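You operate a simulated robot arm through the tools that you are given. There is no shell and no other tool.

You run a simulated two-armed robot. Do the job below in one go: nothing can be reset, and whatever is moved stays where it is left.

## Task
Power cut: switch off, let the rotor stop, pull the lid release and rack the settled tube.
Fine: close the release cover; the tube stands upright in the SPUN rack; the water tube stays; leave the lid open.

Only the result counts: the job must be done as asked and must still hold three seconds after the hand-in. Knocking over, shifting, dropping, spilling or breaking anything else fails it. Lids that push on must go on centred and level and be pressed home; caps that screw on are set level and turned clockwise until they are tight.

## Robot
Two 7-joint arms with fingered hands on one trunk that stands fixed in place. Base frame: the origin is at the foot of the trunk, x ahead of it, y to its left, z up. Units: mm, degrees, N and s.
The left shoulder is at [31, 163, 1114], the right one opposite. Each reaches about 1215 mm from its shoulder. Payload 4 kg a hand.
Tool frame (each hand has its own): the origin (TCP) lies between the finger pads and is the grasp point; the fingertips stand 36 mm ahead of it; z points along the fingers, y is the line along which they close. The gripper opens to 124 mm; its body begins 42 mm behind the TCP. The gripper is a hand of 4 fingers: y runs from the thumb to the fingers, the wrist lies at [-15, -99, -189] in the tool frame, and closing takes about 1.5 s.
Orientation is that of the tool frame in the base frame, as a unit quaternion [w, x, y, z]. With the fingers straight down and the wrist toward the robot, the tool's x, y and z point along [0, 1, 0], [1, 0, 0] and [0, 0, -1] of the base frame.

## Interface
- The arms move only by the tool jog_arm. It takes "left_rows", "right_rows" or both (then of equal length, played together; a hand with none holds still); each is a list of rows, each a list of 2 entries, a list of its own where there are three numbers: the shift along the tool's x, y, z in mm, then the turn, a rotation vector about the tool's x, y, z in degrees. In form: [[[x, y, z], [ax, ay, az]], ...]. A call has 1 to 20 rows; each row is the pose to reach, as a shift and turn from the pose commanded when the call began, along the tool's axes at that moment. "left_claw" and "right_claw" are, for a hand that has rows, the closure, from 0 (fully open) to 1 (shut), set as the call begins (left out, the last holds). A row lasts 0.2 s, in which the tool goes at most 50 mm and 8.6 degrees; a call with a longer step from one row to the next is refused whole, and so is a gripper value outside its range. A pose out of reach is approached as far as the arm can. The call stops where the force on the tool passes 70 N (or 10 N more than at its start, if that is more) or the arm is blocked; 0.2 s more then pass. Each finger travels about 45 mm/s and halts on what it meets, pressing with about 22 N; the grip force reading is that of the motor and also rises with nothing between the fingers. The clock runs only during rows and for 0.2 s after the last one: add rows that repeat a pose to give the fingers time. The reply holds the time, the measured pose of the TCP, the force on the tool along the base axes, the opening and the grip force, in the units named above and with some noise, with the torque about the TCP (base axes, N m) and any sound that the robot's microphone picked up.
- Cameras (640 x 400 px; columns grow to the right, rows downward): "scene" is now at [125.5, 30.2, 1361.7]; the picture's right is [0.31, -0.95, -0.03], its down [-0.27, -0.06, -0.96] and it looks along [0.91, 0.30, -0.27] (base axes); focal length 214 px, centre (320, 200). "left" rides on the left gripper at [-75, -86, -123] in its tool frame; the picture's right is [-0.70, -0.34, 0.63], its down [0.64, -0.68, 0.35] and it looks along [0.32, 0.65, 0.69] (tool axes); focal length 275 px, centre (320, 200). "right" rides on the right gripper at [75, -86, -123] in its tool frame; the picture's right is [-0.70, 0.34, -0.63], its down [-0.64, -0.68, 0.35] and it looks along [-0.32, 0.65, 0.69] (tool axes); focal length 275 px, centre (320, 200). There is no depth. A picture from a camera that has moved, and an enlarged one, comes with that camera's place and axes in the base frame and with its lens. The place of the scene camera against the robot may be out by one fixed shift of up to 18 mm in any direction.
- snapshot(camera): a new picture of that camera. No time passes.
- lift_body(by): moves the trunk up (or, below 0, down) by that many mm; the arms and the scene camera ride with it, the base frame stays. It gives what a move gives, with no picture.
- move_fingers(index, middle, ring, thumb_bend, thumb_turn, hand): sets how far each is bent, from 0 (flat) to 1 (curled in); at 0.3 the hand is open as for a grip, at 0.7 the pads meet at the TCP. One left out holds its place. A second passes; each finger stops where it meets its share of the squeeze, and holds until it gets a number again. A gripper value or a shape takes the hand back. It gives what a move gives, with no picture; readings hold the bend of each and the force on the fingers (four entries, about 0 where the hand has none), thumb and palm. thumb_turn goes from beside the hand (0) to across from the fingers (1), as for a grip.
- preshape(shape, hand): the hand has 4 fingers and takes this shape, open, in about a second: jaw (thumb against the fingers, like two jaws); tri (thumb and two fingers); tip (a fingertip pinch); poke (one finger out to press); point (the index stretched); flat (the hand flat); cup (the hand cupped); fist (a fist). The gripper value then closes the fingers along that shape, each until it touches; the sizes above hold for jaw. It gives what a move gives, with no picture.
- head_to(pan, tilt): turns the head with the scene camera to pan (to the left, within 86 degrees either way) and tilt (down, from -29 to 69), counted from straight ahead of the robot (the tilt from the chest, where the trunk bows). It gives what a move gives.
- enlarge(camera, box): a new picture of the part [left, top, right, bottom] of that camera's present view, enlarged. No time passes.
- job_done(): hands the job in; it is judged then, once.

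Places have to be worked out from the pictures, the camera data and where the tool is seen. Open the grippers and draw the arms clear of the work before you hand the job in, unless the task says otherwise.

The tools are called after "Emit:" by a JSON object that holds its "method" and its "body". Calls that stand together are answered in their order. jog_arm: Moves the arms, as the interface text tells. Its arguments: {"type":"object","properties":{"left_rows":{"type":"array","items":{"type":"array"}},"left_claw":{"type":"number"},"right_rows":{"type":"array","items":{"type":"array"}},"right_claw":{"type":"number"}},"required":[]} The other tools are called the same way: lift_body (by) moves the trunk up or down; preshape (shape, hand) gives the hand a shape; move_fingers (index, middle, ring, thumb_bend, thumb_turn, hand) moves the fingers one by one; head_to (pan, tilt) turns the head that bears the scene camera; snapshot (camera) takes a picture; enlarge (camera, box) takes an enlarged picture of a part of a camera's view; job_done () hands the job in.

At the start:

```text
clock: 0.0
left_eef_pos: [480.9, 628.7, 1627.4]
left_tcp_rot: [0.001, 0.707, 0.707, 0.0]
left_force: [-0.6, 0.2, 0.5]
left_ft_torque: [-0.03, 0.01, 0.03]
left_finger_gap: 123.6
left_finger_force: 0.0
left_shape: jaw
left_bend: [0.3, 0.3, 0.3, 0.3, 0.98]
left_finger forces: [0.0, 0.0, 0.0, 0.0, 0.1, 0.0]
right_eef_pos: [631.6, 22.4, 1624.3]
right_tcp_rot: [0.0, 0.707, 0.707, 0.001]
right_force: [0.1, -0.7, -0.5]
right_ft_torque: [-0.02, 0.0, -0.01]
right_finger_gap: 123.6
right_finger_force: 0.0
right_shape: jaw
right_bend: [0.3, 0.3, 0.3, 0.3, 0.98]
right_finger forces: [0.0, 0.1, 0.1, 0.0, 0.0, 0.0]
trunk travel left (down, up): [-275.0, 203.0]
head pan, tilt (commanded): [18.0, 10.2]
```

scene: 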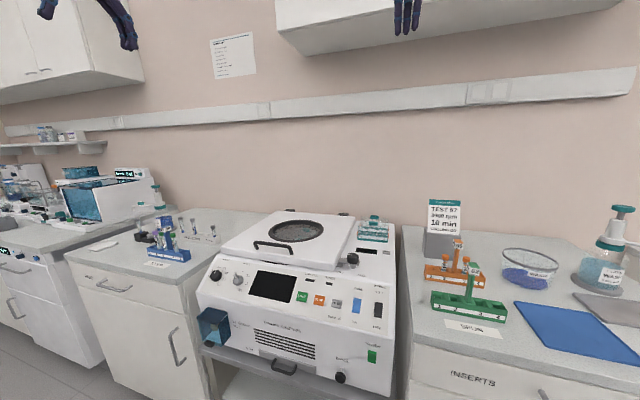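
right: 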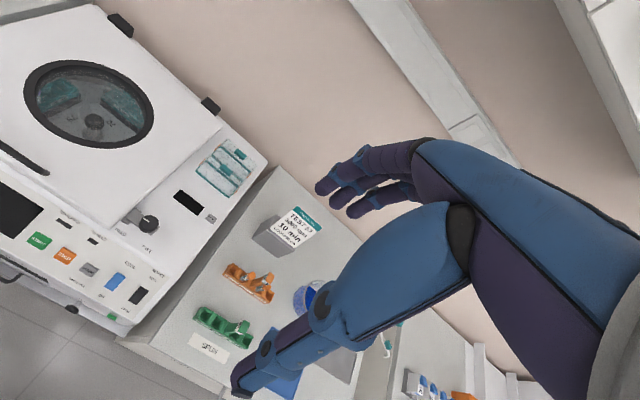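
left: 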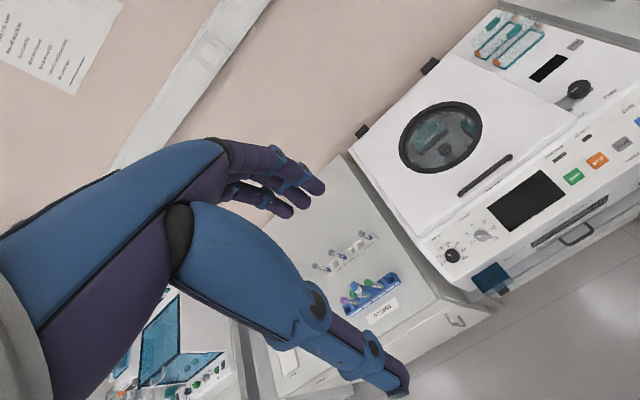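

I begin by looking closely at the centrifuge front panel and the racks before anything moves.

Emit:
{"method": "enlarge", "body": {"camera": "scene", "box": [190, 200, 410, 390]}}

Emit:
{"method": "enlarge", "body": {"camera": "scene", "box": [400, 190, 560, 350]}}

Emit:
{"method": "enlarge", "body": {"camera": "right", "box": [0, 40, 260, 340]}}

Emit:
{"method": "enlarge", "body": {"camera": "left", "box": [400, 40, 640, 320]}}

```text
2.11 times, centred on (300, 295) of scene
camera zoom: at [125.5, 30.2, 1361.7], right [0.31, -0.95, -0.03], down [-0.27, -0.06, -0.96], along [0.91, 0.3, -0.27], focal length 452 px, centre (362, 0)
```

zoom: 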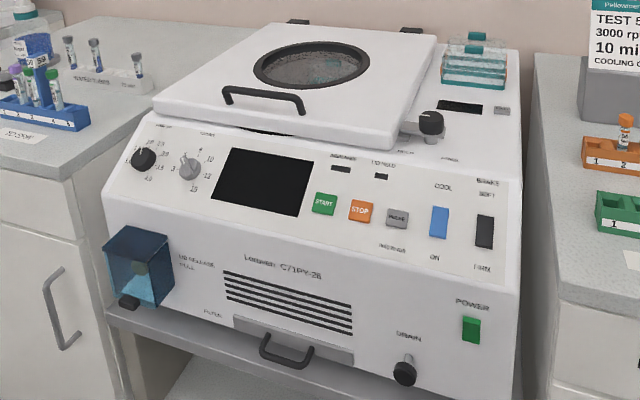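

```text
2.50 times, centred on (480, 270) of scene
camera zoom: at [125.5, 30.2, 1361.7], right [0.31, -0.95, -0.03], down [-0.27, -0.06, -0.96], along [0.91, 0.3, -0.27], focal length 536 px, centre (-80, 25)
```

zoom: 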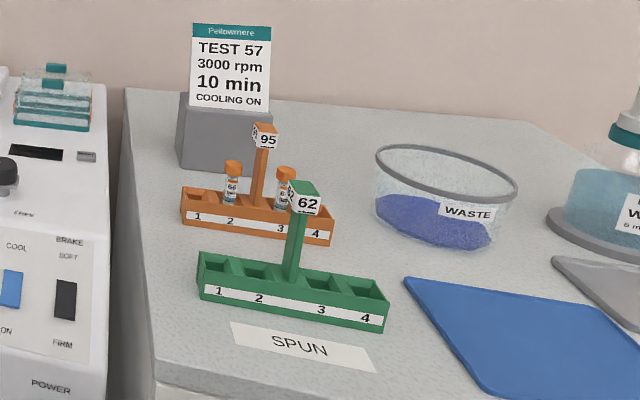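

```text
1.33 times, centred on (130, 190) of right
camera zoom: at [546.4, 96.9, 1746.0], right [0.34, -0.7, 0.63], down [-0.68, -0.64, -0.35], along [0.65, -0.32, -0.69], focal length 367 px, centre (573, 213)
```

zoom: 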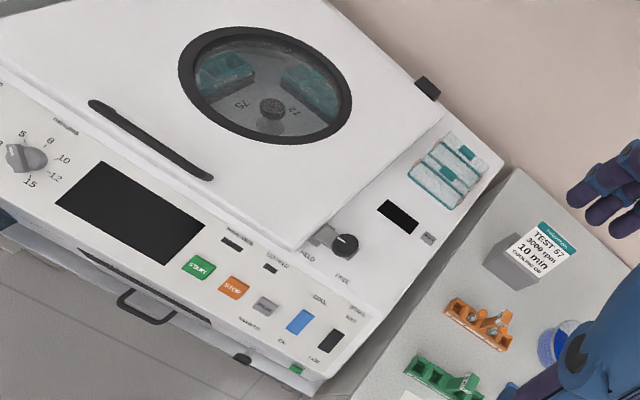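

```text
1.43 times, centred on (520, 180) of left
camera zoom: at [395.4, 554.6, 1752.6], right [-0.34, -0.7, -0.63], down [-0.68, 0.64, -0.35], along [0.65, 0.32, -0.69], focal length 393 px, centre (34, 229)
```

zoom: 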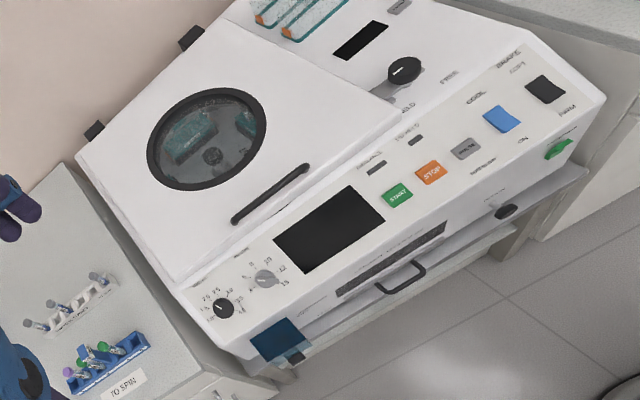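

The machine faces the robot, with the green POWER rocker at the lower right front and a blue release cover at the lower left. I tilt the head down to see the front and the lid window better.

Emit:
{"method": "head_to", "body": {"pan": 18, "tilt": 35}}

Emit:
{"method": "snapshot", "body": {"camera": "scene"}}

```text
clock: 0.9
left_eef_pos: [480.7, 628.7, 1628.6]
left_tcp_rot: [0.0, 0.707, 0.707, 0.0]
left_force: [0.1, 0.2, -0.2]
left_ft_torque: [0.01, -0.03, -0.02]
left_finger_gap: 123.5
left_finger_force: 0.1
left_shape: jaw
left_bend: [0.3, 0.3, 0.3, 0.3, 0.98]
left_finger forces: [0.0, 0.0, 0.0, 0.1, 0.0, 0.1]
right_eef_pos: [632.6, 21.2, 1623.7]
right_tcp_rot: [0.0, 0.707, 0.707, 0.0]
right_force: [-0.3, 0.3, -0.7]
right_ft_torque: [-0.03, -0.01, 0.01]
right_finger_gap: 123.7
right_finger_force: 0.2
right_shape: jaw
right_bend: [0.3, 0.3, 0.3, 0.3, 0.98]
right_finger forces: [0.0, 0.1, 0.0, 0.0, 0.0, 0.1]
trunk travel left (down, up): [-275.0, 203.0]
head pan, tilt (commanded): [18.0, 35.0]
```

```text
taken
camera scene: at [116.9, 28.6, 1322.7], right [0.31, -0.95, -0.03], down [-0.62, -0.18, -0.76], along [0.72, 0.25, -0.65], focal length 214 px, centre (320, 200)
```

scene: 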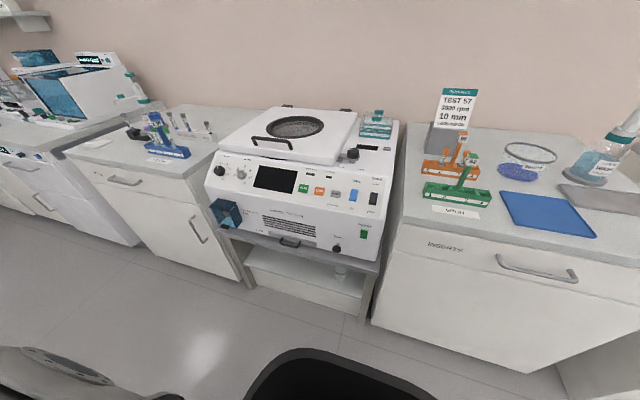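

Emit:
{"method": "enlarge", "body": {"camera": "scene", "box": [200, 100, 300, 165]}}

Emit:
{"method": "enlarge", "body": {"camera": "scene", "box": [200, 150, 300, 250]}}

Emit:
{"method": "enlarge", "body": {"camera": "scene", "box": [300, 100, 410, 265]}}

Emit:
{"method": "enlarge", "body": {"camera": "scene", "box": [410, 120, 500, 220]}}

```text
6.15 times, centred on (250, 132) of scene
camera zoom: at [116.9, 28.6, 1322.7], right [0.31, -0.95, -0.03], down [-0.62, -0.18, -0.76], along [0.72, 0.25, -0.65], focal length 1320 px, centre (751, 615)
```

zoom: 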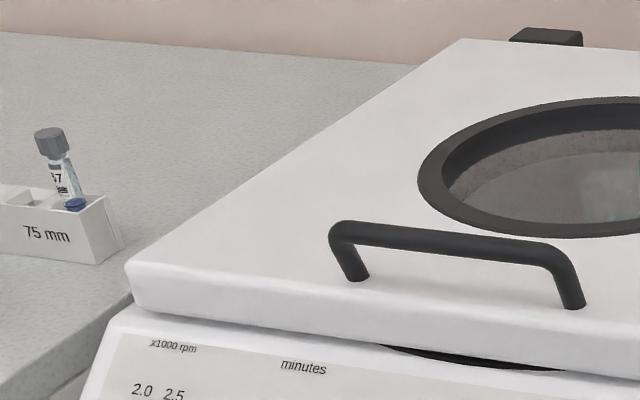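

```text
4.00 times, centred on (250, 200) of scene
camera zoom: at [116.9, 28.6, 1322.7], right [0.31, -0.95, -0.03], down [-0.62, -0.18, -0.76], along [0.72, 0.25, -0.65], focal length 858 px, centre (600, 200)
```

zoom: 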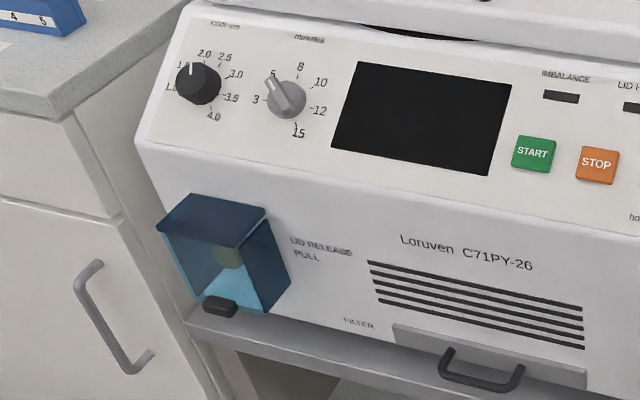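

```text
2.42 times, centred on (355, 182) of scene
camera zoom: at [116.9, 28.6, 1322.7], right [0.31, -0.95, -0.03], down [-0.62, -0.18, -0.76], along [0.72, 0.25, -0.65], focal length 520 px, centre (235, 242)
```

zoom: 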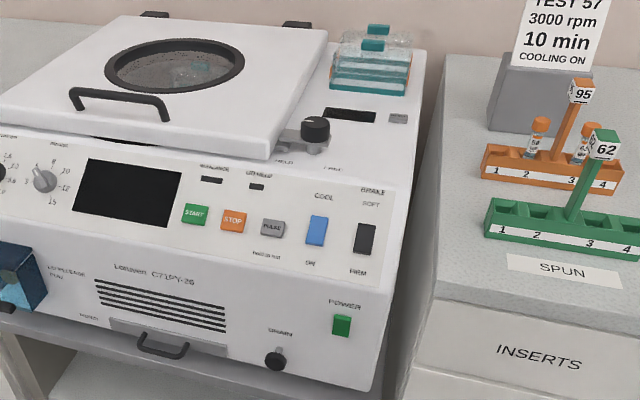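

```text
4.00 times, centred on (455, 170) of scene
camera zoom: at [116.9, 28.6, 1322.7], right [0.31, -0.95, -0.03], down [-0.62, -0.18, -0.76], along [0.72, 0.25, -0.65], focal length 858 px, centre (-220, 320)
```

zoom: 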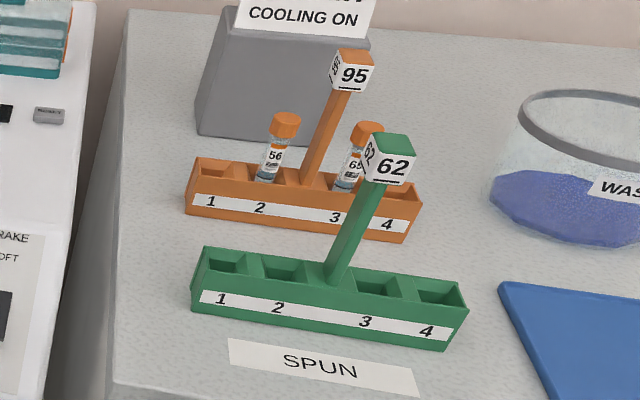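

The green rocker marked POWER triangulates to about (625, 47, 747) on the vertical front face. I bring the right hand down in front of the machine to view the switch closely with its camera.

Emit:
{"method": "jog_arm", "body": {"right_rows": [[[2, -15, 47], [0, 0, 0]], [[4, -30, 94], [0, 0, 0]], [[6, -45, 141], [0, 0, 0]], [[8, -60, 188], [0, 0, 0]], [[10, -75, 235], [0, 0, 0]], [[12, -90, 282], [0, 0, 0]], [[14, -105, 329], [0, 0, 0]], [[16, -120, 376], [0, 0, 0]], [[18, -135, 423], [0, 0, 0]], [[20, -150, 470], [0, 0, 0]], [[22, -165, 517], [0, 0, 0]], [[24, -180, 564], [0, 0, 0]], [[26, -195, 611], [0, 0, 0]], [[28, -210, 658], [0, 0, 0]], [[30, -225, 705], [0, 0, 0]], [[32, -240, 750], [0, 0, 0]]]}}

Emit:
{"method": "snapshot", "body": {"camera": "right"}}

Emit:
{"method": "snapshot", "body": {"camera": "left"}}

```text
clock: 4.3
left_eef_pos: [482.3, 629.1, 1629.1]
left_tcp_rot: [0.0, 0.707, 0.707, 0.0]
left_force: [0.0, 0.4, -0.4]
left_ft_torque: [0.01, 0.0, -0.02]
left_finger_gap: 123.6
left_finger_force: 0.0
left_shape: jaw
left_bend: [0.3, 0.3, 0.3, 0.3, 0.98]
left_finger forces: [0.1, 0.0, 0.0, 0.0, 0.1, 0.0]
right_eef_pos: [391.4, 56.0, 873.9]
right_tcp_rot: [0.0, 0.707, 0.707, 0.001]
right_force: [-0.8, -0.7, 0.1]
right_ft_torque: [0.0, 0.0, 0.0]
right_finger_gap: 123.8
right_finger_force: 0.1
right_shape: jaw
right_bend: [0.3, 0.3, 0.3, 0.3, 0.98]
right_finger forces: [0.1, 0.1, 0.0, 0.0, 0.0, 0.1]
trunk travel left (down, up): [-275.0, 203.0]
head pan, tilt (commanded): [18.0, 35.0]
```

```text
taken
camera right: at [305.9, 130.6, 995.7], right [0.34, -0.7, 0.63], down [-0.68, -0.64, -0.35], along [0.65, -0.32, -0.69], focal length 275 px, centre (320, 200)
```

right: 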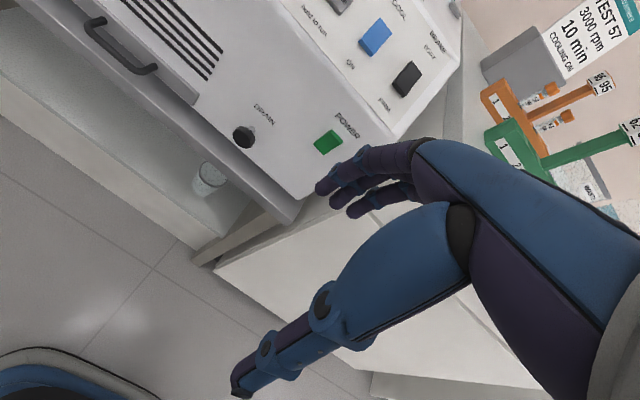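

```text
taken
camera left: at [396.2, 554.9, 1752.2], right [-0.34, -0.7, -0.63], down [-0.68, 0.64, -0.35], along [0.65, 0.32, -0.69], focal length 275 px, centre (320, 200)
```

left: 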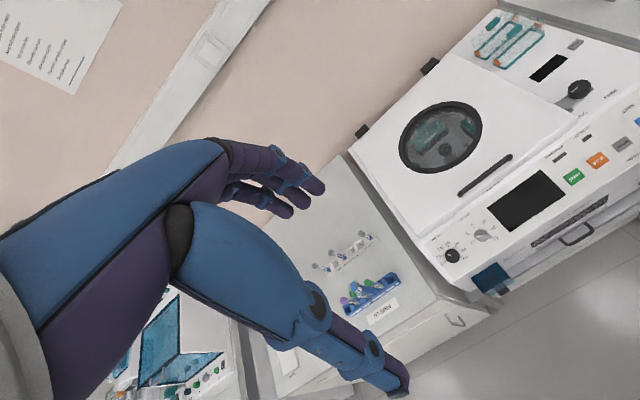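

The POWER rocker is in view. I enlarge it to see which half is pressed, and check the window for rotor motion.

Emit:
{"method": "enlarge", "body": {"camera": "right", "box": [210, 80, 410, 205]}}

Emit:
{"method": "enlarge", "body": {"camera": "left", "box": [380, 80, 520, 200]}}

```text
3.20 times, centred on (310, 142) of right
camera zoom: at [305.9, 130.6, 995.7], right [0.34, -0.7, 0.63], down [-0.68, -0.64, -0.35], along [0.65, -0.32, -0.69], focal length 881 px, centre (352, 384)
```

zoom: 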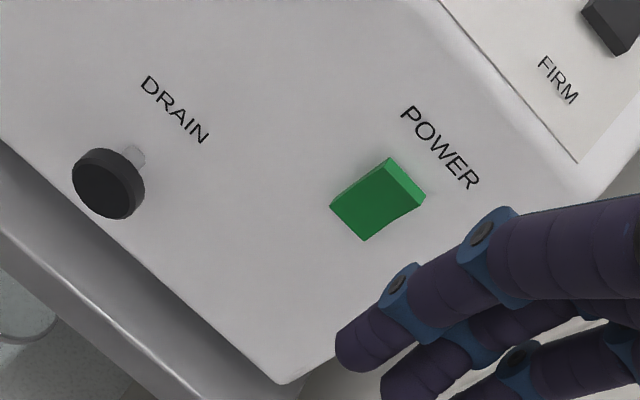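

```text
3.33 times, centred on (450, 140) of left
camera zoom: at [396.2, 554.9, 1752.2], right [-0.34, -0.7, -0.63], down [-0.68, 0.64, -0.35], along [0.65, 0.32, -0.69], focal length 918 px, centre (-113, 400)
```

zoom: 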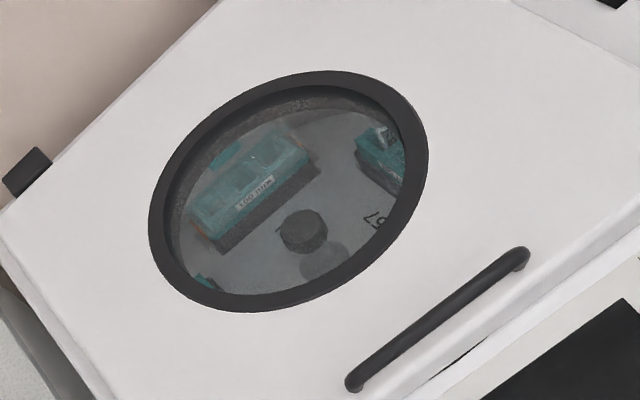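

I zoom further on the rocker to tell its tilt.

Emit:
{"method": "enlarge", "body": {"camera": "right", "box": [305, 120, 355, 160]}}

Emit:
{"method": "enlarge", "body": {"camera": "scene", "box": [325, 215, 385, 260]}}

Emit:
{"method": "enlarge", "body": {"camera": "right", "box": [345, 10, 445, 110]}}

```text
10.00 times, centred on (330, 140) of right
camera zoom: at [305.9, 130.6, 995.7], right [0.34, -0.7, 0.63], down [-0.68, -0.64, -0.35], along [0.65, -0.32, -0.69], focal length 2753 px, centre (220, 800)
```

zoom: 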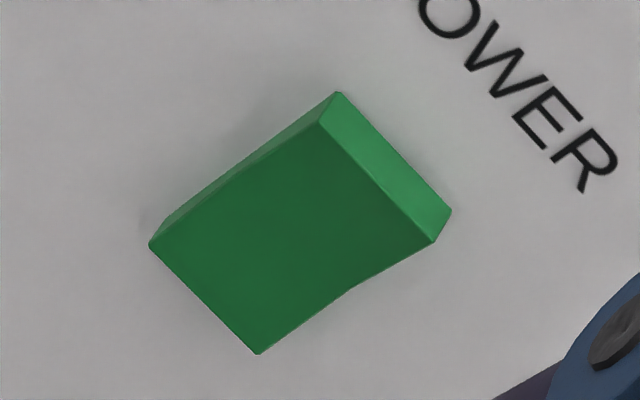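

```text
8.89 times, centred on (355, 238) of scene
camera zoom: at [117.3, 28.9, 1322.6], right [0.31, -0.95, -0.03], down [-0.62, -0.18, -0.76], along [0.72, 0.25, -0.65], focal length 1906 px, centre (9, -133)
```

zoom: 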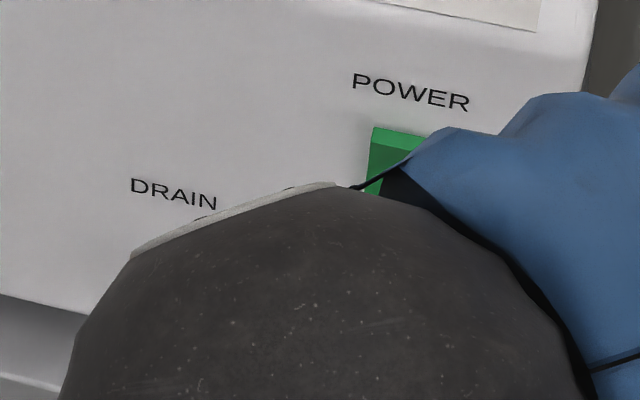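

```text
4.00 times, centred on (395, 60) of right
camera zoom: at [305.9, 130.6, 995.7], right [0.34, -0.7, 0.63], down [-0.68, -0.64, -0.35], along [0.65, -0.32, -0.69], focal length 1101 px, centre (20, 760)
```

zoom: 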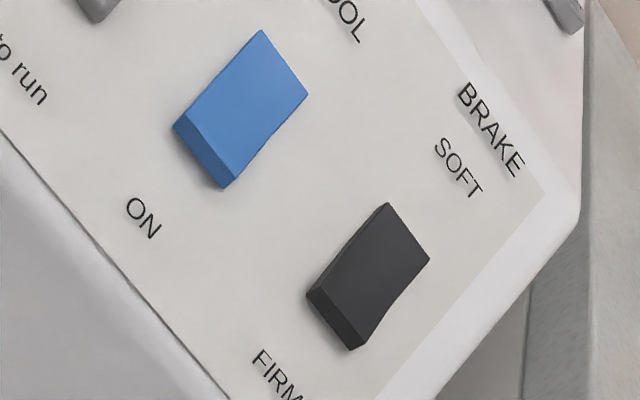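

The rocker's upper half stands out, so it is latched on at the bottom and needs its upper half pressed, at about (612, 51, 773). I shape the right hand for poking and look at where its fingertip sits.

Emit:
{"method": "preshape", "body": {"shape": "poke", "hand": "right"}}

Emit:
{"method": "snapshot", "body": {"camera": "right"}}

Emit:
{"method": "enlarge", "body": {"camera": "left", "box": [380, 80, 520, 200]}}

Emit:
{"method": "snapshot", "body": {"camera": "scene"}}

```text
clock: 5.2
left_eef_pos: [480.2, 629.1, 1627.6]
left_tcp_rot: [0.0, 0.707, 0.707, 0.0]
left_force: [0.4, -0.2, 0.4]
left_ft_torque: [-0.03, -0.01, 0.0]
left_finger_gap: 123.5
left_finger_force: 0.2
left_shape: jaw
left_bend: [0.3, 0.3, 0.3, 0.3, 0.98]
left_finger forces: [0.0, 0.1, 0.0, 0.0, 0.1, 0.0]
right_eef_pos: [390.9, 55.7, 873.5]
right_tcp_rot: [0.0, 0.706, 0.708, -0.001]
right_force: [0.3, -0.5, 0.4]
right_ft_torque: [-0.02, -0.01, -0.02]
right_finger_gap: 0.2
right_finger_force: 0.0
right_shape: poke
right_bend: [0.7, 0.7, 0.99, 0.0, 1.0]
right_finger forces: [0.1, 0.1, 0.0, 0.0, 0.0, 0.1]
trunk travel left (down, up): [-275.0, 203.0]
head pan, tilt (commanded): [18.0, 35.0]
```

```text
taken
camera right: at [305.9, 130.5, 996.6], right [0.34, -0.7, 0.63], down [-0.68, -0.64, -0.35], along [0.65, -0.32, -0.69], focal length 275 px, centre (320, 200)
```

right: 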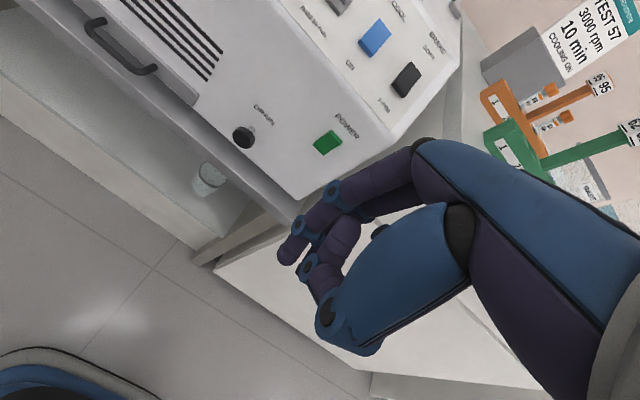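

```text
3.33 times, centred on (450, 140) of left
camera zoom: at [395.6, 554.7, 1752.5], right [-0.34, -0.7, -0.63], down [-0.68, 0.64, -0.35], along [0.65, 0.32, -0.69], focal length 918 px, centre (-113, 400)
```

zoom: 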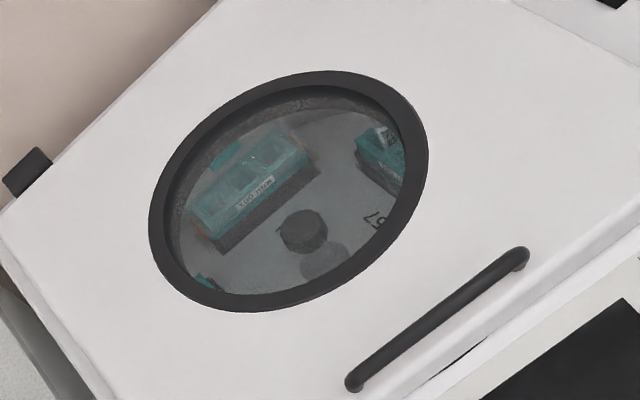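

```text
taken
camera scene: at [117.0, 28.7, 1322.6], right [0.31, -0.95, -0.03], down [-0.62, -0.18, -0.76], along [0.72, 0.25, -0.65], focal length 214 px, centre (320, 200)
```

scene: 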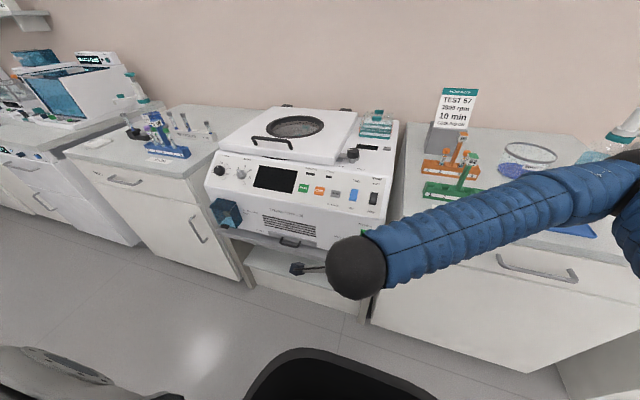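

The rotor looks the same in two pictures, so it seems to be standing still. I zoom in on the poke hand to see which digit sticks out.

Emit:
{"method": "enlarge", "body": {"camera": "right", "box": [240, 120, 480, 370]}}

Emit:
{"method": "enlarge", "body": {"camera": "scene", "box": [270, 220, 470, 320]}}

```text
1.60 times, centred on (360, 245) of right
camera zoom: at [305.9, 130.5, 996.6], right [0.34, -0.7, 0.63], down [-0.68, -0.64, -0.35], along [0.65, -0.32, -0.69], focal length 440 px, centre (256, 128)
```

zoom: 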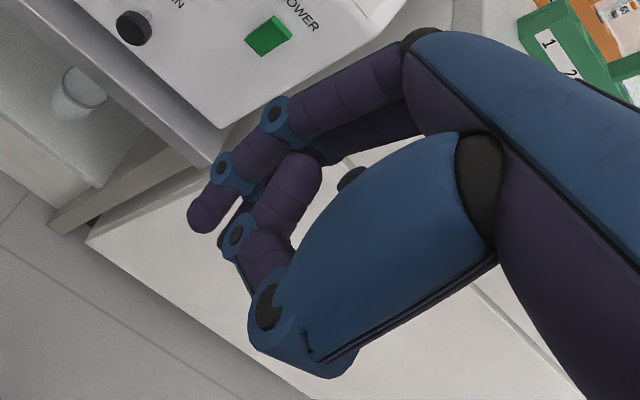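

```text
3.20 times, centred on (370, 270) of scene
camera zoom: at [117.0, 28.7, 1322.6], right [0.31, -0.95, -0.03], down [-0.62, -0.18, -0.76], along [0.72, 0.25, -0.65], focal length 686 px, centre (160, -24)
```

zoom: 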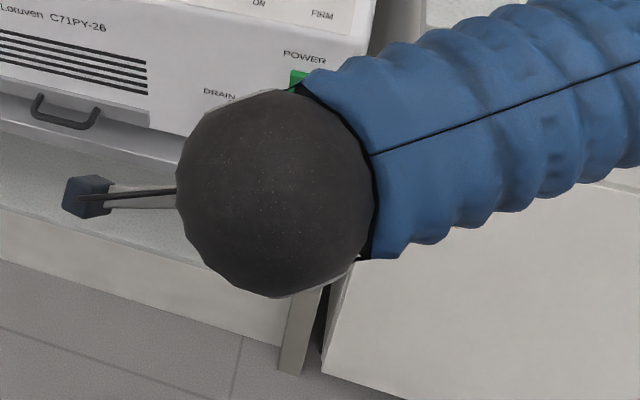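

The poke shape isn't a clear single finger here, so I try the "point" shape and look at it.

Emit:
{"method": "preshape", "body": {"shape": "point", "hand": "right"}}

Emit:
{"method": "snapshot", "body": {"camera": "right"}}

Emit:
{"method": "enlarge", "body": {"camera": "right", "box": [240, 120, 480, 370]}}

```text
clock: 6.1
left_eef_pos: [481.1, 629.8, 1628.3]
left_tcp_rot: [0.0, 0.707, 0.707, -0.001]
left_force: [1.0, -0.2, 0.4]
left_ft_torque: [-0.01, 0.03, -0.03]
left_finger_gap: 123.7
left_finger_force: 0.1
left_shape: jaw
left_bend: [0.3, 0.3, 0.3, 0.3, 0.98]
left_finger forces: [0.1, 0.0, 0.1, 0.1, 0.0, 0.0]
right_eef_pos: [390.9, 54.3, 874.7]
right_tcp_rot: [0.0, 0.707, 0.707, 0.0]
right_force: [-0.2, 0.0, 0.6]
right_ft_torque: [-0.01, 0.0, 0.02]
right_finger_gap: 116.3
right_finger_force: 0.1
right_shape: point
right_bend: [0.32, 1.0, 1.0, 1.0, 0.89]
right_finger forces: [0.0, 0.0, 0.0, 0.0, 0.0, 0.0]
trunk travel left (down, up): [-275.0, 203.0]
head pan, tilt (commanded): [18.0, 35.0]
```

```text
taken
camera right: at [305.8, 130.4, 996.6], right [0.34, -0.7, 0.63], down [-0.68, -0.64, -0.35], along [0.65, -0.32, -0.69], focal length 275 px, centre (320, 200)
```

right: 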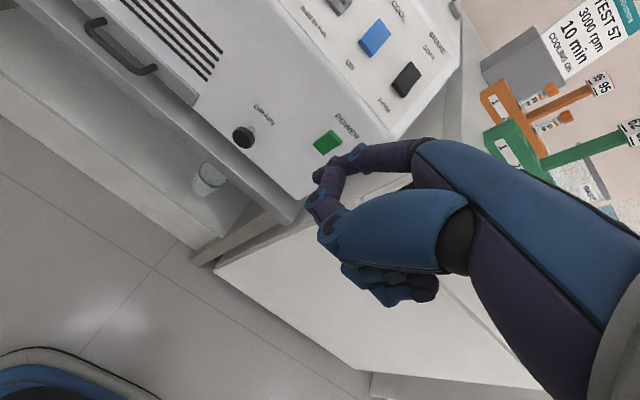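

```text
1.60 times, centred on (360, 245) of right
camera zoom: at [305.8, 130.4, 996.6], right [0.34, -0.7, 0.63], down [-0.68, -0.64, -0.35], along [0.65, -0.32, -0.69], focal length 440 px, centre (256, 128)
```

zoom: 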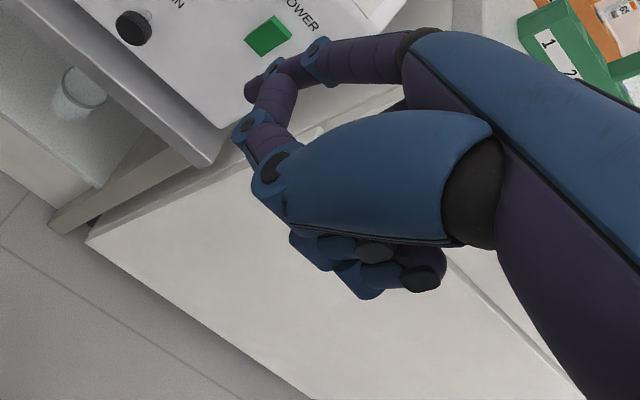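

The index is still stretching out; I let a moment pass and look again.

Emit:
{"method": "move_fingers", "body": {"hand": "right", "index": 0, "middle": 1, "ring": 1, "thumb_bend": 1, "thumb_turn": 0.9}}

Emit:
{"method": "enlarge", "body": {"camera": "right", "box": [240, 120, 480, 370]}}

Emit:
{"method": "enlarge", "body": {"camera": "left", "box": [380, 80, 520, 200]}}

```text
clock: 7.1
left_eef_pos: [481.4, 629.1, 1628.0]
left_tcp_rot: [0.0, 0.707, 0.708, 0.0]
left_force: [-0.3, 0.1, 0.0]
left_ft_torque: [0.02, 0.02, 0.0]
left_finger_gap: 123.8
left_finger_force: 0.0
left_shape: jaw
left_bend: [0.3, 0.3, 0.3, 0.3, 0.98]
left_finger forces: [0.0, 0.1, 0.0, 0.1, 0.0, 0.0]
right_eef_pos: [390.9, 54.9, 874.2]
right_tcp_rot: [0.001, 0.707, 0.708, 0.0]
right_force: [0.5, -0.3, 0.0]
right_ft_torque: [0.01, 0.01, 0.0]
right_finger_gap: 44.8
right_finger_force: 0.0
right_shape: fingers
right_bend: [0.0, 1.0, 1.0, 1.0, 0.92]
right_finger forces: [0.0, 0.1, 0.0, 0.0, 0.0, 0.0]
trunk travel left (down, up): [-275.0, 203.0]
head pan, tilt (commanded): [18.0, 35.0]
```

```text
1.60 times, centred on (360, 245) of right
camera zoom: at [305.7, 130.4, 996.3], right [0.34, -0.7, 0.63], down [-0.68, -0.64, -0.35], along [0.65, -0.32, -0.69], focal length 440 px, centre (256, 128)
```

zoom: 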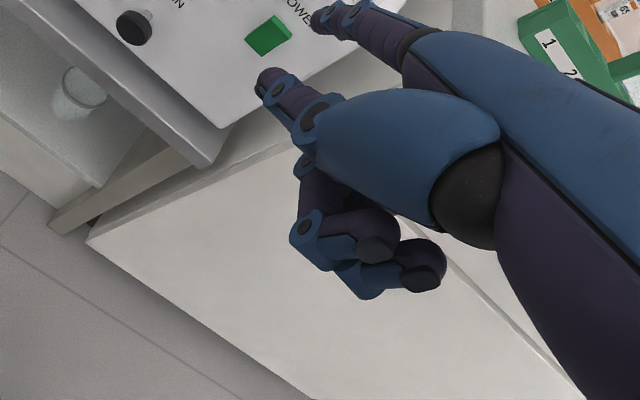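

```text
3.33 times, centred on (450, 140) of left
camera zoom: at [395.5, 554.6, 1752.6], right [-0.34, -0.7, -0.63], down [-0.68, 0.64, -0.35], along [0.65, 0.32, -0.69], focal length 918 px, centre (-113, 400)
```

zoom: 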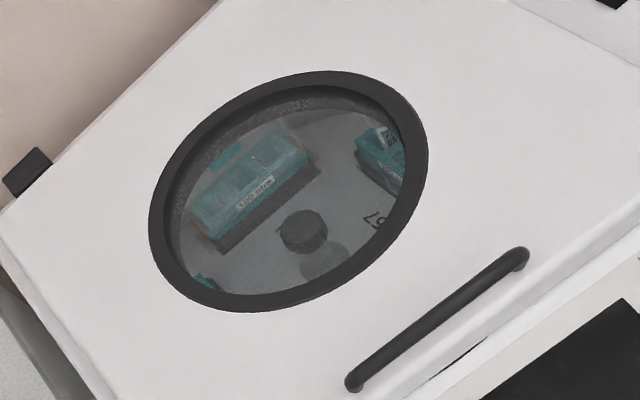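

A stretched index splays outward along tool +y, so for pressing I set the index half bent with the other fingers curled, and check where its tip lies.

Emit:
{"method": "move_fingers", "body": {"hand": "right", "index": 0.5, "middle": 1, "ring": 1, "thumb_bend": 0.3, "thumb_turn": 0.5}}

Emit:
{"method": "enlarge", "body": {"camera": "right", "box": [200, 100, 520, 400]}}

Emit:
{"method": "snapshot", "body": {"camera": "scene"}}

```text
clock: 8.1
left_eef_pos: [481.7, 630.2, 1627.9]
left_tcp_rot: [0.0, 0.708, 0.707, 0.0]
left_force: [0.0, 0.1, 0.0]
left_ft_torque: [0.01, 0.0, 0.01]
left_finger_gap: 123.6
left_finger_force: 0.0
left_shape: jaw
left_bend: [0.3, 0.3, 0.3, 0.3, 0.98]
left_finger forces: [0.0, 0.0, 0.0, 0.1, 0.0, 0.1]
right_eef_pos: [392.1, 55.9, 873.5]
right_tcp_rot: [0.0, 0.707, 0.707, 0.0]
right_force: [-0.2, -0.1, 0.1]
right_ft_torque: [0.02, 0.02, 0.03]
right_finger_gap: 115.8
right_finger_force: 0.1
right_shape: fingers
right_bend: [0.5, 1.0, 1.0, 0.3, 0.49]
right_finger forces: [0.1, 0.1, 0.1, 0.1, 0.0, 0.0]
trunk travel left (down, up): [-275.0, 203.0]
head pan, tilt (commanded): [18.0, 35.0]
```

```text
1.33 times, centred on (360, 250) of right
camera zoom: at [305.7, 130.4, 996.3], right [0.34, -0.7, 0.63], down [-0.68, -0.64, -0.35], along [0.65, -0.32, -0.69], focal length 367 px, centre (267, 133)
```

zoom: 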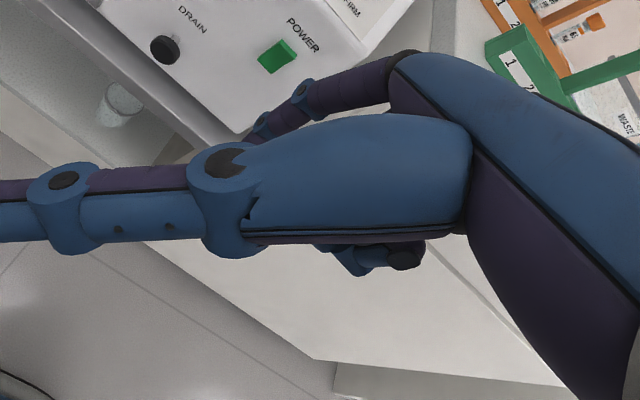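

```text
taken
camera scene: at [116.9, 28.6, 1322.7], right [0.31, -0.95, -0.03], down [-0.62, -0.18, -0.76], along [0.72, 0.25, -0.65], focal length 214 px, centre (320, 200)
```

scene: 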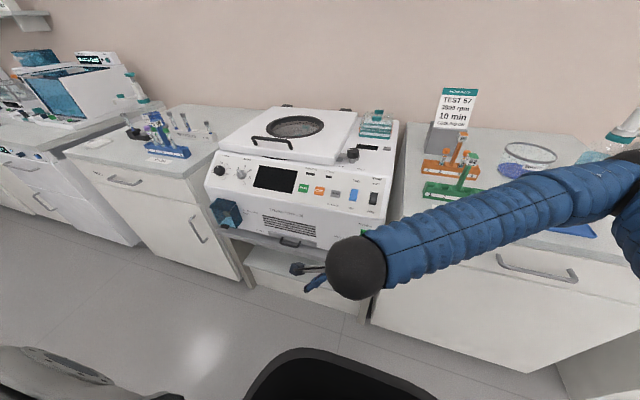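

I use the plain closed jaw instead: the joined tips then sit 36 mm ahead of the TCP. I close the right hand and check.

Emit:
{"method": "preshape", "body": {"shape": "jaw", "hand": "right"}}

Emit:
{"method": "jog_arm", "body": {"right_rows": [[[0, -15, 0], [0, 0, 0]], [[0, -30, 0], [0, 0, 0]], [[0, -30, 0], [0, 0, 0]], [[0, -30, 0], [0, 0, 0]], [[0, -30, 0], [0, 0, 0]], [[0, -30, 0], [0, 0, 0]], [[0, -30, 0], [0, 0, 0]], [[0, -30, 0], [0, 0, 0]]], "right_claw": 1}}

Emit:
{"method": "enlarge", "body": {"camera": "right", "box": [200, 100, 520, 400]}}

```text
clock: 9.0
left_eef_pos: [481.5, 630.3, 1629.2]
left_tcp_rot: [0.0, 0.707, 0.707, 0.001]
left_force: [1.0, 0.7, 0.4]
left_ft_torque: [0.02, -0.01, 0.02]
left_finger_gap: 123.4
left_finger_force: 0.1
left_shape: jaw
left_bend: [0.3, 0.3, 0.3, 0.3, 0.98]
left_finger forces: [0.1, 0.1, 0.1, 0.1, 0.0, 0.0]
right_eef_pos: [390.0, 56.4, 874.0]
right_tcp_rot: [0.001, 0.707, 0.707, 0.0]
right_force: [-0.2, -0.4, -0.3]
right_ft_torque: [0.01, -0.01, -0.01]
right_finger_gap: 123.9
right_finger_force: 0.0
right_shape: jaw
right_bend: [0.3, 0.3, 0.3, 0.3, 0.97]
right_finger forces: [0.0, 0.1, 0.1, 0.0, 0.0, 0.1]
trunk travel left (down, up): [-275.0, 203.0]
head pan, tilt (commanded): [18.0, 35.0]
```

```text
clock: 10.8
left_eef_pos: [480.6, 629.2, 1628.1]
left_tcp_rot: [0.0, 0.707, 0.707, 0.0]
left_force: [-0.3, 0.1, 1.2]
left_ft_torque: [-0.01, 0.02, 0.0]
left_finger_gap: 123.8
left_finger_force: 0.0
left_shape: jaw
left_bend: [0.3, 0.3, 0.3, 0.3, 0.98]
left_finger forces: [0.0, 0.0, 0.0, 0.0, 0.0, 0.0]
right_eef_pos: [366.6, 62.1, 872.6]
right_tcp_rot: [0.0, 0.707, 0.707, 0.0]
right_force: [0.2, 0.4, 0.0]
right_ft_torque: [0.0, 0.01, 0.01]
right_finger_gap: 0.0
right_finger_force: 14.0
right_shape: jaw
right_bend: [0.7, 0.7, 0.7, 0.71, 1.0]
right_finger forces: [0.0, 0.0, 0.0, 0.1, 0.0, 0.0]
right hand out of reach, approached as far as the arm can: row 2, 3, 4, 5, 6, 7, 8
trunk travel left (down, up): [-275.0, 203.0]
head pan, tilt (commanded): [18.0, 35.0]
```

```text
1.33 times, centred on (360, 250) of right
camera zoom: at [281.3, 137.1, 995.0], right [0.34, -0.7, 0.63], down [-0.68, -0.64, -0.34], along [0.65, -0.32, -0.69], focal length 367 px, centre (267, 133)
```

zoom: 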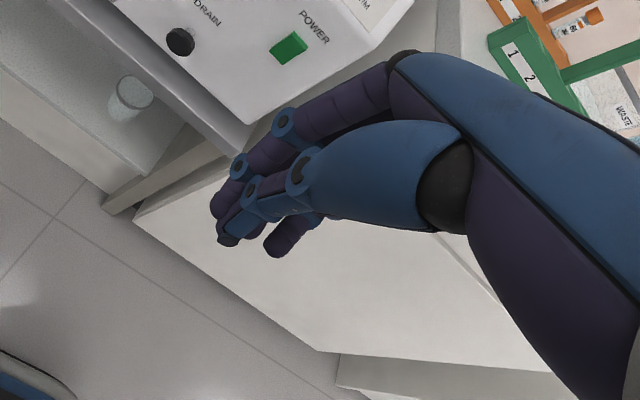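

With the jaw closed the tips meet near the TCP axis. I now tilt the hand 60° forward and move it up near the rocker, staying about 90 mm short of the face.

Emit:
{"method": "jog_arm", "body": {"right_rows": [[[-1, 15, 9], [-7.5, 0, 0]], [[-2, 30, 18], [-15, 0, 0]], [[-3, 45, 27], [-22.5, 0, 0]], [[-4, 60, 36], [-30, 0, 0]], [[-5, 75, 45], [-37.5, 0, 0]], [[-6, 90, 54], [-45, 0, 0]], [[-7, 105, 63], [-52.5, 0, 0]], [[-9, 125, 74], [-60, 0, 0]], [[-9, 125, 74], [-60, 0, 0]]]}}

Emit:
{"method": "snapshot", "body": {"camera": "right"}}

Emit:
{"method": "snapshot", "body": {"camera": "scene"}}

```text
clock: 12.8
left_eef_pos: [479.8, 630.4, 1627.0]
left_tcp_rot: [0.0, 0.706, 0.708, 0.0]
left_force: [0.1, 0.4, 0.2]
left_ft_torque: [-0.01, -0.03, 0.0]
left_finger_gap: 123.8
left_finger_force: 0.0
left_shape: jaw
left_bend: [0.3, 0.3, 0.3, 0.3, 0.98]
left_finger forces: [0.1, 0.1, 0.0, 0.0, 0.1, 0.0]
right_eef_pos: [528.3, 78.0, 841.5]
right_tcp_rot: [0.34, 0.622, 0.618, 0.339]
right_force: [0.8, 0.2, -0.3]
right_ft_torque: [0.02, 0.02, -0.01]
right_finger_gap: 0.0
right_finger_force: 21.6
right_shape: jaw
right_bend: [0.7, 0.7, 0.7, 0.71, 1.0]
right_finger forces: [0.0, 0.0, 0.1, 0.0, 0.0, 0.0]
right hand out of reach, approached as far as the arm can: row 7, 8, 9
trunk travel left (down, up): [-275.0, 203.0]
head pan, tilt (commanded): [18.0, 35.0]
```

```text
taken
camera right: at [380.1, 153.8, 835.6], right [-0.36, -0.69, 0.62], down [-0.08, -0.64, -0.76], along [0.93, -0.32, 0.17], focal length 275 px, centre (320, 200)
```

right: 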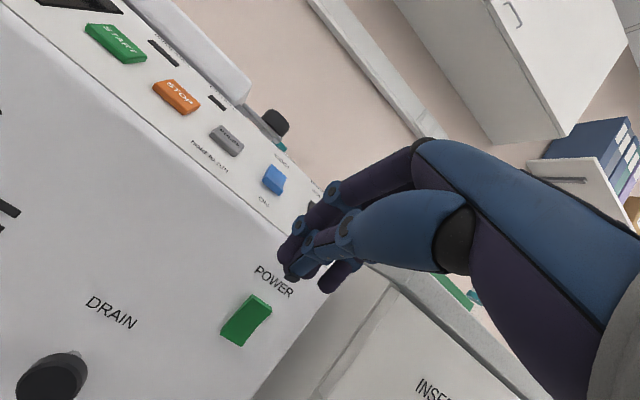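

```text
taken
camera scene: at [116.4, 29.4, 1322.7], right [0.31, -0.95, -0.03], down [-0.62, -0.18, -0.76], along [0.72, 0.25, -0.65], focal length 214 px, centre (320, 200)
```

scene: 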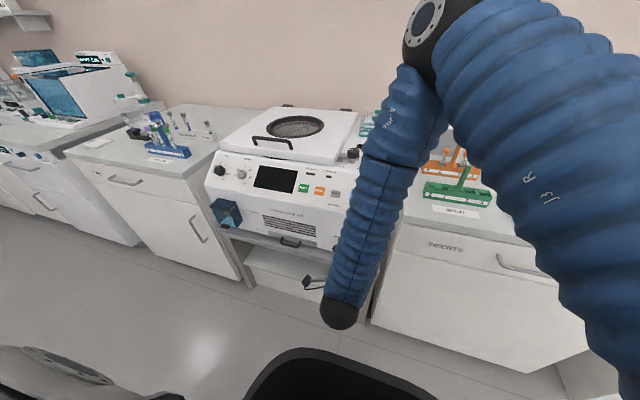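

The arm folds too tightly this close to the shoulder. Raising the trunk gives room, so I first lower the left hand away from the wall cabinets, then lift the trunk.

Emit:
{"method": "jog_arm", "body": {"left_rows": [[[0, -5, 45], [0, 0, 0]], [[0, -10, 90], [0, 0, 0]], [[0, -15, 135], [0, 0, 0]], [[0, -20, 180], [0, 0, 0]], [[0, -25, 225], [0, 0, 0]], [[0, -30, 270], [0, 0, 0]], [[0, -30, 300], [0, 0, 0]]]}}

Emit:
{"method": "lift_body", "body": {"by": 190}}

Emit:
{"method": "snapshot", "body": {"camera": "scene"}}

Emit:
{"method": "snapshot", "body": {"camera": "left"}}

```text
clock: 14.4
left_eef_pos: [450.5, 630.0, 1327.0]
left_tcp_rot: [0.0, 0.707, 0.707, 0.0]
left_force: [0.6, 0.0, -1.3]
left_ft_torque: [0.0, -0.02, 0.0]
left_finger_gap: 123.9
left_finger_force: 0.0
left_shape: jaw
left_bend: [0.3, 0.3, 0.3, 0.3, 0.98]
left_finger forces: [0.1, 0.1, 0.0, 0.0, 0.0, 0.0]
right_eef_pos: [530.9, 77.7, 843.1]
right_tcp_rot: [0.341, 0.623, 0.616, 0.34]
right_force: [0.3, 0.6, 0.6]
right_ft_torque: [0.02, 0.02, 0.02]
right_finger_gap: 0.0
right_finger_force: 22.2
right_shape: jaw
right_bend: [0.7, 0.7, 0.7, 0.71, 1.0]
right_finger forces: [0.1, 0.0, 0.0, 0.0, 0.0, 0.0]
trunk travel left (down, up): [-275.0, 203.0]
head pan, tilt (commanded): [18.0, 35.0]
```

```text
clock: 16.5
left_eef_pos: [450.8, 630.7, 1518.5]
left_tcp_rot: [-0.001, 0.707, 0.707, 0.0]
left_force: [-0.3, -0.1, 0.9]
left_ft_torque: [-0.01, -0.03, -0.02]
left_finger_gap: 123.6
left_finger_force: 0.0
left_shape: jaw
left_bend: [0.3, 0.3, 0.3, 0.3, 0.98]
left_finger forces: [0.0, 0.0, 0.0, 0.0, 0.0, 0.1]
right_eef_pos: [535.4, 77.8, 1092.4]
right_tcp_rot: [0.371, 0.605, 0.598, 0.372]
right_force: [0.0, 0.0, -0.4]
right_ft_torque: [-0.04, 0.02, -0.04]
right_finger_gap: 0.0
right_finger_force: 22.0
right_shape: jaw
right_bend: [0.7, 0.7, 0.7, 0.71, 1.0]
right_finger forces: [0.0, 0.0, 0.0, 0.0, 0.0, 0.1]
trunk travel left (down, up): [-465.0, 13.0]
head pan, tilt (commanded): [18.0, 35.0]
```

```text
taken
camera scene: at [74.2, 28.9, 1525.5], right [0.31, -0.95, 0.0], down [-0.55, -0.18, -0.82], along [0.78, 0.25, -0.57], focal length 214 px, centre (320, 200)
```

scene: 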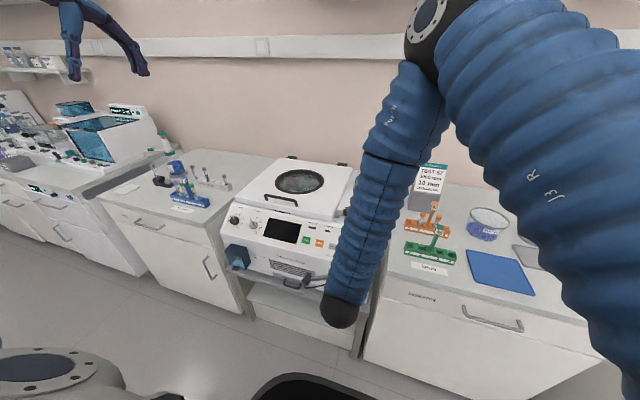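

```text
taken
camera left: at [365.6, 554.8, 1642.5], right [-0.34, -0.7, -0.63], down [-0.68, 0.64, -0.35], along [0.65, 0.32, -0.69], focal length 275 px, centre (320, 200)
```

left: 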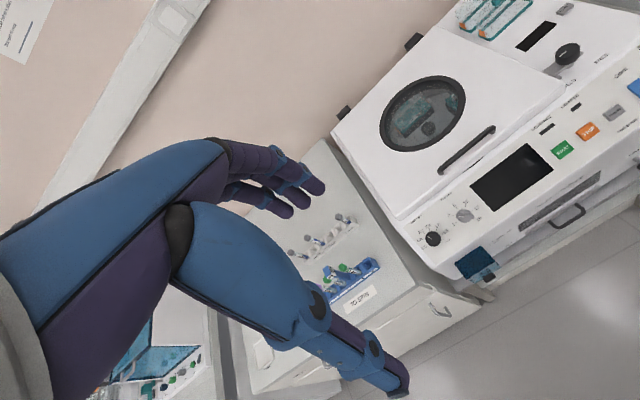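

The trunk is up and the rotor still looks unmoved. I send the right hand a null move to see where its commanded pose actually is.

Emit:
{"method": "jog_arm", "body": {"right_rows": [[[0, 0, 0], [0, 0, 0]], [[0, 0, 0], [0, 0, 0]]]}}

Emit:
{"method": "enlarge", "body": {"camera": "left", "box": [360, 60, 500, 180]}}

```text
clock: 17.1
left_eef_pos: [450.9, 629.8, 1517.4]
left_tcp_rot: [0.0, 0.707, 0.708, 0.0]
left_force: [-0.8, 0.4, 1.2]
left_ft_torque: [0.01, 0.05, 0.02]
left_finger_gap: 123.8
left_finger_force: 0.1
left_shape: jaw
left_bend: [0.3, 0.3, 0.3, 0.3, 0.98]
left_finger forces: [0.1, 0.0, 0.1, 0.1, 0.0, 0.1]
right_eef_pos: [534.9, 77.3, 1094.0]
right_tcp_rot: [0.372, 0.606, 0.598, 0.371]
right_force: [0.7, -0.1, 0.0]
right_ft_torque: [-0.01, 0.01, -0.03]
right_finger_gap: 0.0
right_finger_force: 21.9
right_shape: jaw
right_bend: [0.7, 0.7, 0.7, 0.71, 1.0]
right_finger forces: [0.0, 0.0, 0.0, 0.0, 0.0, 0.1]
trunk travel left (down, up): [-465.0, 13.0]
head pan, tilt (commanded): [18.0, 35.0]
```

```text
3.33 times, centred on (430, 120) of left
camera zoom: at [365.5, 554.9, 1642.5], right [-0.34, -0.7, -0.63], down [-0.68, 0.64, -0.35], along [0.65, 0.32, -0.69], focal length 918 px, centre (-47, 467)
```

zoom: 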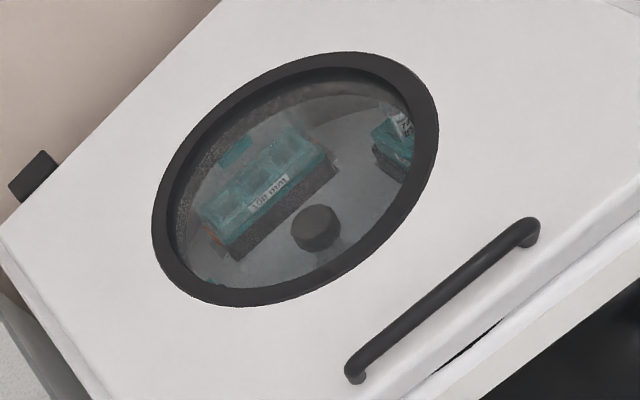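

The commanded pose now matches the measured one. I lower the right hand straight down in front of the POWER rocker, still about 45 mm short of it.

Emit:
{"method": "jog_arm", "body": {"right_rows": [[[-5, -38, 20], [0, 0, 0]], [[-10, -76, 40], [0, 0, 0]], [[-15, -115, 60], [0, 0, 0]], [[-20, -153, 81], [0, 0, 0]], [[-25, -192, 101], [0, 0, 0]], [[-28, -230, 121], [0, 0, 0]], [[-31, -268, 141], [0, 0, 0]], [[-31, -268, 141], [0, 0, 0]]]}}

Emit:
{"method": "snapshot", "body": {"camera": "right"}}

Emit:
{"method": "snapshot", "body": {"camera": "scene"}}

Emit:
{"method": "enlarge", "body": {"camera": "left", "box": [360, 60, 500, 180]}}

```text
clock: 18.9
left_eef_pos: [453.2, 626.8, 1518.0]
left_tcp_rot: [-0.001, 0.707, 0.707, 0.0]
left_force: [0.0, 0.7, 0.1]
left_ft_torque: [0.03, 0.02, 0.01]
left_finger_gap: 123.8
left_finger_force: 0.0
left_shape: jaw
left_bend: [0.3, 0.3, 0.3, 0.3, 0.98]
left_finger forces: [0.1, 0.0, 0.1, 0.0, 0.0, 0.1]
right_eef_pos: [591.2, 151.2, 883.3]
right_tcp_rot: [0.35, 0.632, 0.604, 0.335]
right_force: [-0.7, 0.2, 0.5]
right_ft_torque: [0.02, -0.01, 0.03]
right_finger_gap: 0.0
right_finger_force: 22.2
right_shape: jaw
right_bend: [0.7, 0.7, 0.7, 0.71, 1.0]
right_finger forces: [0.0, 0.1, 0.0, 0.0, 0.0, 0.1]
right hand out of reach, approached as far as the arm can: row 1, 2, 3, 4, 5, 6, 7, 8
trunk travel left (down, up): [-465.0, 13.0]
head pan, tilt (commanded): [18.0, 35.0]
```

```text
taken
camera right: at [446.4, 232.5, 875.4], right [-0.39, -0.68, 0.62], down [-0.1, -0.64, -0.76], along [0.92, -0.36, 0.18], focal length 275 px, centre (320, 200)
```

right: 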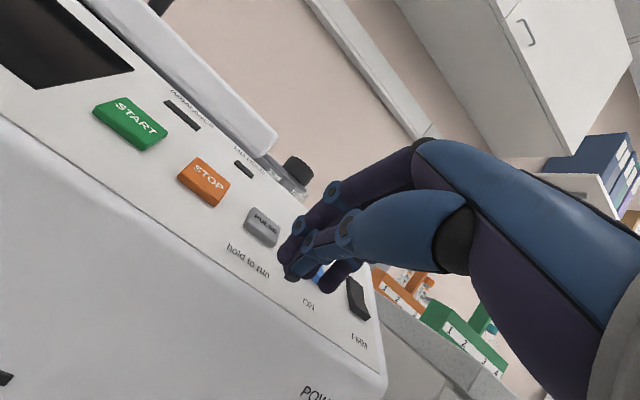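

```text
taken
camera scene: at [76.0, 26.2, 1525.4], right [0.31, -0.95, 0.0], down [-0.55, -0.18, -0.82], along [0.78, 0.25, -0.57], focal length 214 px, centre (320, 200)
```

scene: 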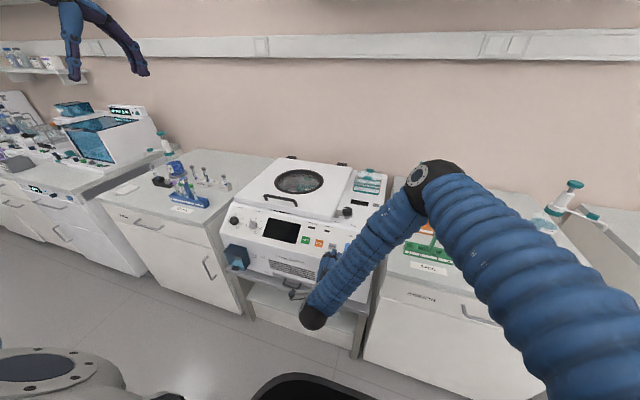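

```text
3.33 times, centred on (430, 120) of left
camera zoom: at [367.6, 551.8, 1643.0], right [-0.34, -0.7, -0.63], down [-0.68, 0.64, -0.34], along [0.65, 0.32, -0.69], focal length 918 px, centre (-47, 467)
```

zoom: 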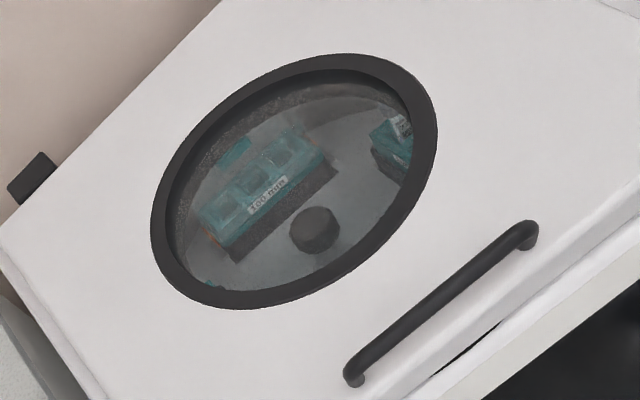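

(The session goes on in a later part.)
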